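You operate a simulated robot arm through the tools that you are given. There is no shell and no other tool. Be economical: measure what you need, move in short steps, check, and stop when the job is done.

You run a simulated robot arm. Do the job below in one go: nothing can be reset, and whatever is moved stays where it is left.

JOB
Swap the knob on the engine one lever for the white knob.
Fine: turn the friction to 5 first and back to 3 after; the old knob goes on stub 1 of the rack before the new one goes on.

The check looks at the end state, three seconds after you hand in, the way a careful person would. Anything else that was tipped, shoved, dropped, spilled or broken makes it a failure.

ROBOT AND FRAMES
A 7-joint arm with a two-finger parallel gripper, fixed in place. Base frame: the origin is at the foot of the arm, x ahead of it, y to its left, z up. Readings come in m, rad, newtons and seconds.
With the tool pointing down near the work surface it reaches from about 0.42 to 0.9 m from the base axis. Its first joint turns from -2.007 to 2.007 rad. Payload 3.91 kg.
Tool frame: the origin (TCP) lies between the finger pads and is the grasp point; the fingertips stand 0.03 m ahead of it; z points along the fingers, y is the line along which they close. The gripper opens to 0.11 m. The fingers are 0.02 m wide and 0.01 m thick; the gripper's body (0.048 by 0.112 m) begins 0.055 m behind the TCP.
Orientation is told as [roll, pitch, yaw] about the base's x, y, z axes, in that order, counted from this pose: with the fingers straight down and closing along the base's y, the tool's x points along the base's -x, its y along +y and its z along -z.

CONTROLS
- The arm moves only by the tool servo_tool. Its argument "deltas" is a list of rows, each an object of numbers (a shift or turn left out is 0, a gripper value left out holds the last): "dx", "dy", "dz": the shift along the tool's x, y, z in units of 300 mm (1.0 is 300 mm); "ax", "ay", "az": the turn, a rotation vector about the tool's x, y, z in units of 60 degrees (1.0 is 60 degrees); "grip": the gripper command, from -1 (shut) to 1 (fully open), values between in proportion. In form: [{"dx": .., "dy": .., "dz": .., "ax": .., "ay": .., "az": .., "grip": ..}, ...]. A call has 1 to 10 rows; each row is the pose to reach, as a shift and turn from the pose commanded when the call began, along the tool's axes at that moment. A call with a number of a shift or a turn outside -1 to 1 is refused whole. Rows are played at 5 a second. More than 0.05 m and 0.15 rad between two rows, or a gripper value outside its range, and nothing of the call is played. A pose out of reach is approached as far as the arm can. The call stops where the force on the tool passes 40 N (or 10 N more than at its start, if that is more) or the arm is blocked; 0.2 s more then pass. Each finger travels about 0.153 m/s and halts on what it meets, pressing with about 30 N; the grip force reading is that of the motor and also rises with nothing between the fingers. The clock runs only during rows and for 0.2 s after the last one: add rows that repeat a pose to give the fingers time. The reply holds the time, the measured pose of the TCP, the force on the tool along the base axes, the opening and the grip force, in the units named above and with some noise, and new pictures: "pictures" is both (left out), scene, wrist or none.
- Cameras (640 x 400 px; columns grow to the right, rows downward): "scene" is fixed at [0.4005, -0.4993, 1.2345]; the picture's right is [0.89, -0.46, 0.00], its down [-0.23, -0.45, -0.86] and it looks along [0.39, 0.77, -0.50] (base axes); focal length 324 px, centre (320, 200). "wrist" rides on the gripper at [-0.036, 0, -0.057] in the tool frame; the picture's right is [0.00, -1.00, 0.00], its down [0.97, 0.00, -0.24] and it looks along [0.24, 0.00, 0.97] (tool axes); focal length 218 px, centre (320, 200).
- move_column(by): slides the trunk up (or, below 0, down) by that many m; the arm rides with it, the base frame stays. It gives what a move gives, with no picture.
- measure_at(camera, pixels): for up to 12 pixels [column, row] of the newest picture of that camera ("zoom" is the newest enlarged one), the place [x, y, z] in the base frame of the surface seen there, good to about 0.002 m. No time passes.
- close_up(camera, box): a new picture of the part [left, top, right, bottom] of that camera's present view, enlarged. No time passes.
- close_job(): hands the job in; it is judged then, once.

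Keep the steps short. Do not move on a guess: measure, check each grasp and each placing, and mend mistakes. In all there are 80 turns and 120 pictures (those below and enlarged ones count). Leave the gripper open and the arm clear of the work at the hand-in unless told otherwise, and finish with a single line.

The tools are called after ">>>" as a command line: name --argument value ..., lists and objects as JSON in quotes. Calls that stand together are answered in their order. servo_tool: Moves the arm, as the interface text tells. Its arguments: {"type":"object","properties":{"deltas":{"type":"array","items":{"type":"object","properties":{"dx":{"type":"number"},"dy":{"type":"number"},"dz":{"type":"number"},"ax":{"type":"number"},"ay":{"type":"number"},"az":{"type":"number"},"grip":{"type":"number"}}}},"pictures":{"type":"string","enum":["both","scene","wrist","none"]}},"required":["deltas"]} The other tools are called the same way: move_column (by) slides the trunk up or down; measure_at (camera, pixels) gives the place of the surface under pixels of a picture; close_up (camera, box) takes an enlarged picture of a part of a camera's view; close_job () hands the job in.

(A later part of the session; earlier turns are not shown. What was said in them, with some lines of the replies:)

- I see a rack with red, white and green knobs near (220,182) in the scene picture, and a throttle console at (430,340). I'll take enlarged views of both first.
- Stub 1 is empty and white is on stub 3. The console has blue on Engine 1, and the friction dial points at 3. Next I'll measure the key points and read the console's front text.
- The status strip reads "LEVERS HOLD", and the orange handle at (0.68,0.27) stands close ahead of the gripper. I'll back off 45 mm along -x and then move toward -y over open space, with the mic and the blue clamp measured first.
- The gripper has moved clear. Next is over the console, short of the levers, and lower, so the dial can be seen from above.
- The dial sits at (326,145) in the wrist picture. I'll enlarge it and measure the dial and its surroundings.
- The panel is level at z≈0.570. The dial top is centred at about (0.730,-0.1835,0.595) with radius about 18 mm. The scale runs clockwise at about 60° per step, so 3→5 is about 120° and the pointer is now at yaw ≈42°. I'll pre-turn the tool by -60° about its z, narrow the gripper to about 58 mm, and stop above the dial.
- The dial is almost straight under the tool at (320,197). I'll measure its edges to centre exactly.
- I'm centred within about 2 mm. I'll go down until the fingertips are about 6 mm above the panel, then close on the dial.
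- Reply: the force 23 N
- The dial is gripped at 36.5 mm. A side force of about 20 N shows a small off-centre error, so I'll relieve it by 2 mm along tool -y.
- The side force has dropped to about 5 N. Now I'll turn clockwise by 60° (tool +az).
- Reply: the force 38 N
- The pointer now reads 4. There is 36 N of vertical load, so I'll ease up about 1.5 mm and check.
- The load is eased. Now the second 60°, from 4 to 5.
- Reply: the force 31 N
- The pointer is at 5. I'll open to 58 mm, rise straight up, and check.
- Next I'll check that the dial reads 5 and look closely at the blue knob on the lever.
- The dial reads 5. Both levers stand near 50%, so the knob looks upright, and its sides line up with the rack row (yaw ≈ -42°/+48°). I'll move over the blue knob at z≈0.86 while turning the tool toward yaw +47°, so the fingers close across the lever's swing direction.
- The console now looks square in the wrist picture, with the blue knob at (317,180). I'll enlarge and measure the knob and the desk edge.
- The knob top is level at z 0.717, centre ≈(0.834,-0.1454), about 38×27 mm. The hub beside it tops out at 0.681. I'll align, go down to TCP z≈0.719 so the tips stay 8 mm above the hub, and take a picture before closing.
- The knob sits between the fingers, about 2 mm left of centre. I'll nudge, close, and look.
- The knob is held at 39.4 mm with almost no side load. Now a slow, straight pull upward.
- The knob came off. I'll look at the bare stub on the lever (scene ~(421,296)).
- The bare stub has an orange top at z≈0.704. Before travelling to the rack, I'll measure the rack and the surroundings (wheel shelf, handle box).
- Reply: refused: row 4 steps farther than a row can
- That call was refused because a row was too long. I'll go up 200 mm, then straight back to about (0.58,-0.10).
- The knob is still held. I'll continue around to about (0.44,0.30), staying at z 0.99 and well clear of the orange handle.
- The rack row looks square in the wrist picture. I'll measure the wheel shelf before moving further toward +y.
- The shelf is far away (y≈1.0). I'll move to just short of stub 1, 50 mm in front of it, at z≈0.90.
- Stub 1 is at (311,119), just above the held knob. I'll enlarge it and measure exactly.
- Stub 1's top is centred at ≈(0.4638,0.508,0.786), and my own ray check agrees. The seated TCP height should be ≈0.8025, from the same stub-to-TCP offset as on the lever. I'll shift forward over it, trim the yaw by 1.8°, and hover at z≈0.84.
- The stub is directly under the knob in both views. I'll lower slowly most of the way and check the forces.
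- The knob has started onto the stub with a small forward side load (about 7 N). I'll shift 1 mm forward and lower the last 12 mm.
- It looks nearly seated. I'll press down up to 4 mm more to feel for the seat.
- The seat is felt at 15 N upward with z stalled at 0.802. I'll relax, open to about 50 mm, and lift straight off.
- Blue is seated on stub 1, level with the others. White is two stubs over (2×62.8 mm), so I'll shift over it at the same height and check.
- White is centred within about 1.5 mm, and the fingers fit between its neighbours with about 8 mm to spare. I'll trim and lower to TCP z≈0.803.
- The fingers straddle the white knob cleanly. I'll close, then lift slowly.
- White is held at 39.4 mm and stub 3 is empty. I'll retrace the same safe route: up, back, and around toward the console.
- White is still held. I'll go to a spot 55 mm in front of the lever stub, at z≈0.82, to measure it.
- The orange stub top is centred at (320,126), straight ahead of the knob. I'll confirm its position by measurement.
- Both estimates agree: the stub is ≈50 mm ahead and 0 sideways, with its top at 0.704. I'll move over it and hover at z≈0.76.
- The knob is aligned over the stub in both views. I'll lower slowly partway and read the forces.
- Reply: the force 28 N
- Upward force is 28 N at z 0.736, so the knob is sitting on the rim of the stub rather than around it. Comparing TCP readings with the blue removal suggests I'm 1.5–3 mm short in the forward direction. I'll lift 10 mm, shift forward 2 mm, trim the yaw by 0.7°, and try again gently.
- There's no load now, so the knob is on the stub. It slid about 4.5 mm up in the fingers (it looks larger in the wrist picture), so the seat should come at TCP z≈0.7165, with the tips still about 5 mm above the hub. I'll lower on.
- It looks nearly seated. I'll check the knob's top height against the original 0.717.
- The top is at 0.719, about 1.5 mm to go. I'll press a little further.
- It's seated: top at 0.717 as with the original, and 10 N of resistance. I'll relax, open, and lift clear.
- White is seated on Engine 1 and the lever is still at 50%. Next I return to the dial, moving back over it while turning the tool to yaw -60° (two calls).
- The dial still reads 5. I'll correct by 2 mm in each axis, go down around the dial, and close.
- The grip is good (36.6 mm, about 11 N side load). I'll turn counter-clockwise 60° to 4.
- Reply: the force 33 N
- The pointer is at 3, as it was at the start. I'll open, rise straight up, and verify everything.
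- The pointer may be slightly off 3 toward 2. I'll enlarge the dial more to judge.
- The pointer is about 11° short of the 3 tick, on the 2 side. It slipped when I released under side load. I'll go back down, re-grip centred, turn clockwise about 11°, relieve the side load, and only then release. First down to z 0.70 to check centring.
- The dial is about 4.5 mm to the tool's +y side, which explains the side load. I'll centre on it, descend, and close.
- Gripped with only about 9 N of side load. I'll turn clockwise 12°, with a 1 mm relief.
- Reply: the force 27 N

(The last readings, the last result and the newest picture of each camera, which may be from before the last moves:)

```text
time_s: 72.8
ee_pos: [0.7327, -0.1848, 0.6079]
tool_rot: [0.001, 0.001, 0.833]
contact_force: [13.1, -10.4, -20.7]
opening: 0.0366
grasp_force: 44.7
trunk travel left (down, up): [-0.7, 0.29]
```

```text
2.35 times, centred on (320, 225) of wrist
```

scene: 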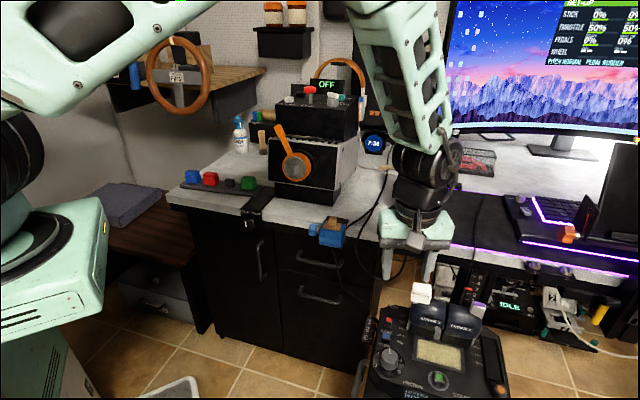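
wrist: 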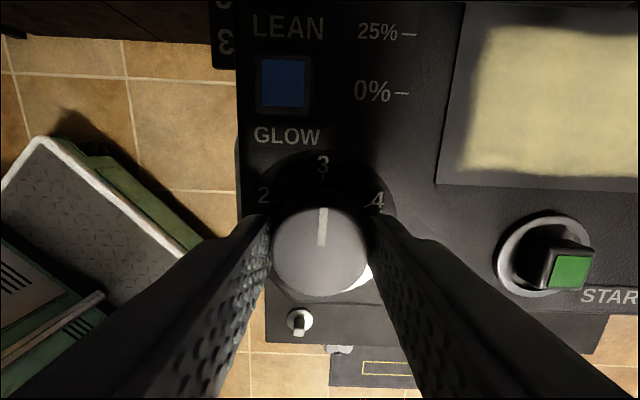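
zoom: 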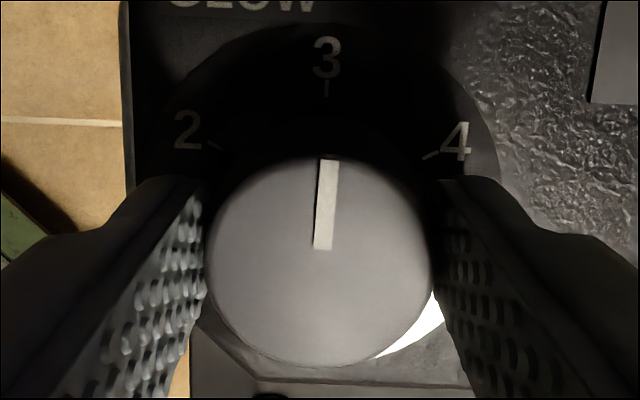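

The pointer now aims at the 3 tick. Before releasing, I'll relieve the remaining side load (about 17 N along tool -y).

>>> servo_tool --deltas '[{"dy": -0.004, "dz": 0.002}, {"dy": -0.006, "dz": 0.004}, {"dy": -0.006, "dz": 0.004}]' --pictures "none"

```text
time_s: 73.6
ee_pos: [0.7309, -0.1838, 0.6074]
tool_rot: [0.003, 0.0, 0.833]
contact_force: [-2.0, -2.3, 2.6]
opening: 0.037
grasp_force: 45.0
trunk travel left (down, up): [-0.7, 0.29]
```

The loads are near zero. I'll open and rise straight up.

>>> servo_tool --deltas '[{"grip": -0.2}, {"grip": 0.05}, {"grip": 0.05}, {"dz": -0.1}, {"dz": -0.2}, {"dz": -0.31}, {"dz": -0.31}]' --pictures "both"

>>> close_up --camera "wrist" --box '[260, 140, 380, 240]'

>>> close_up --camera "scene" --box '[350, 350, 430, 400]'

```text
time_s: 75.2
ee_pos: [0.7329, -0.1837, 0.7024]
tool_rot: [0.001, 0.0, 0.832]
contact_force: [0.5, 0.2, 0.2]
opening: 0.0576
grasp_force: 0.1
trunk travel left (down, up): [-0.7, 0.29]
```

scene: 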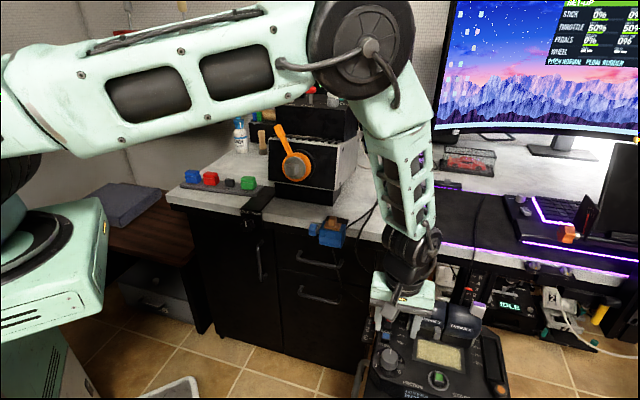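
wrist: 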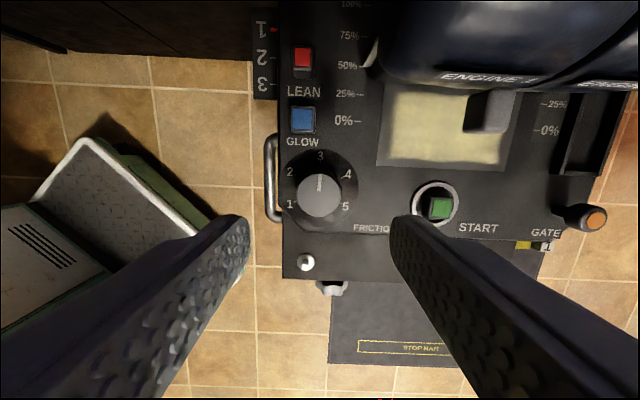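

```text
4.00 times, centred on (320, 190) of wrist
```

zoom: 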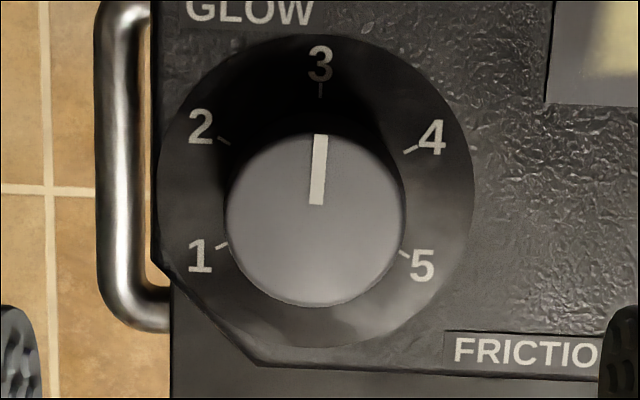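

```text
8.00 times, centred on (390, 375) of scene
```

zoom: 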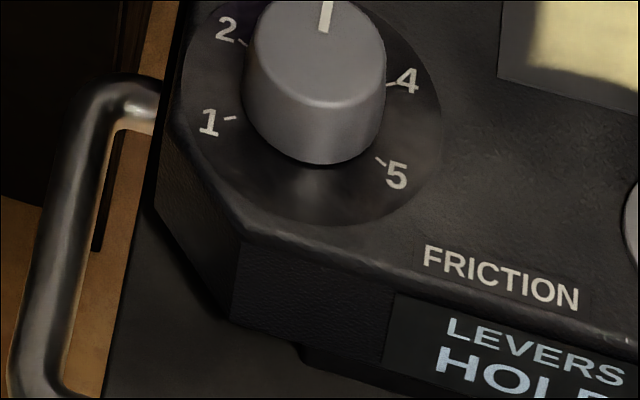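

The pointer is on 3, identical to the starting picture. Now I'll rise, retreat to open space, open the gripper, and do a final check.

>>> servo_tool --deltas '[{"dz": -0.15}, {"dz": -0.3}, {"dz": -0.45}, {"dz": -0.6}, {"dz": -0.75}, {"dz": -0.85, "dx": 0.08, "grip": 1}, {"dz": -0.85, "dx": 0.2, "dy": 0.08}, {"dz": -0.85, "dx": 0.3, "dy": 0.18}, {"dz": -0.85, "dx": 0.3, "dy": 0.18}]' --pictures "scene"

>>> close_up --camera "scene" --box '[350, 270, 520, 400]'

>>> close_up --camera "scene" --box '[160, 140, 280, 215]'

```text
time_s: 77.2
ee_pos: [0.631, -0.2152, 0.9566]
tool_rot: [0.001, 0.0, 0.831]
contact_force: [0.1, -0.5, 0.4]
opening: 0.11
grasp_force: 0.1
trunk travel left (down, up): [-0.7, 0.29]
```

scene: 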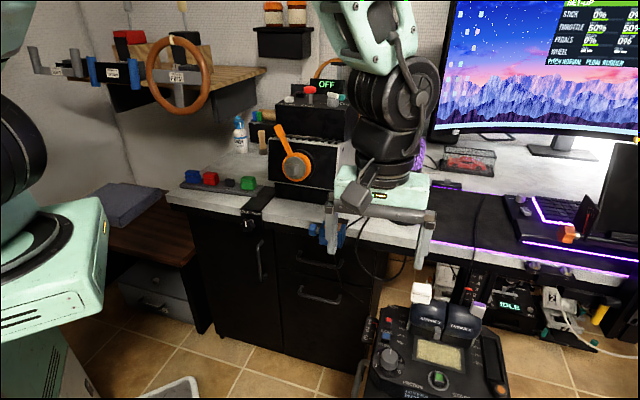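

```text
3.08 times, centred on (435, 335) of scene
```

zoom: 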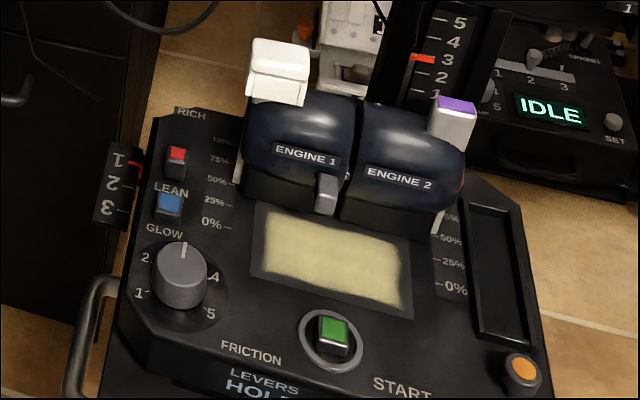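

```text
5.33 times, centred on (220, 178) of scene
```

zoom: 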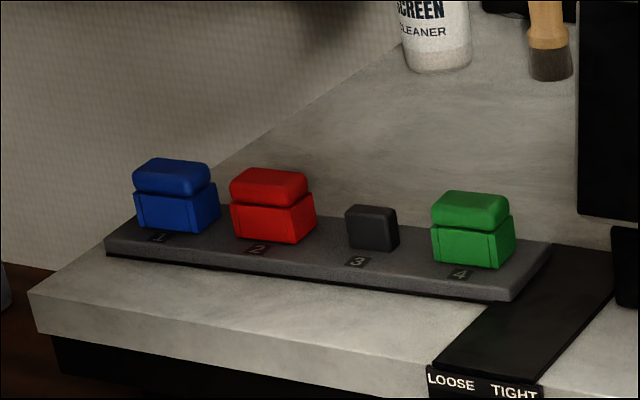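

White is on Engine 1, blue is on stub 1, friction is at 3, and nothing else has been disturbed. The arm is clear and the gripper open, so I'm handing in.

>>> close_job

```text
The job is handed in.
```

The white knob is seated on the engine one lever, the old blue knob is on rack stub 1, and friction went to 5 for the swap and is back at 3.
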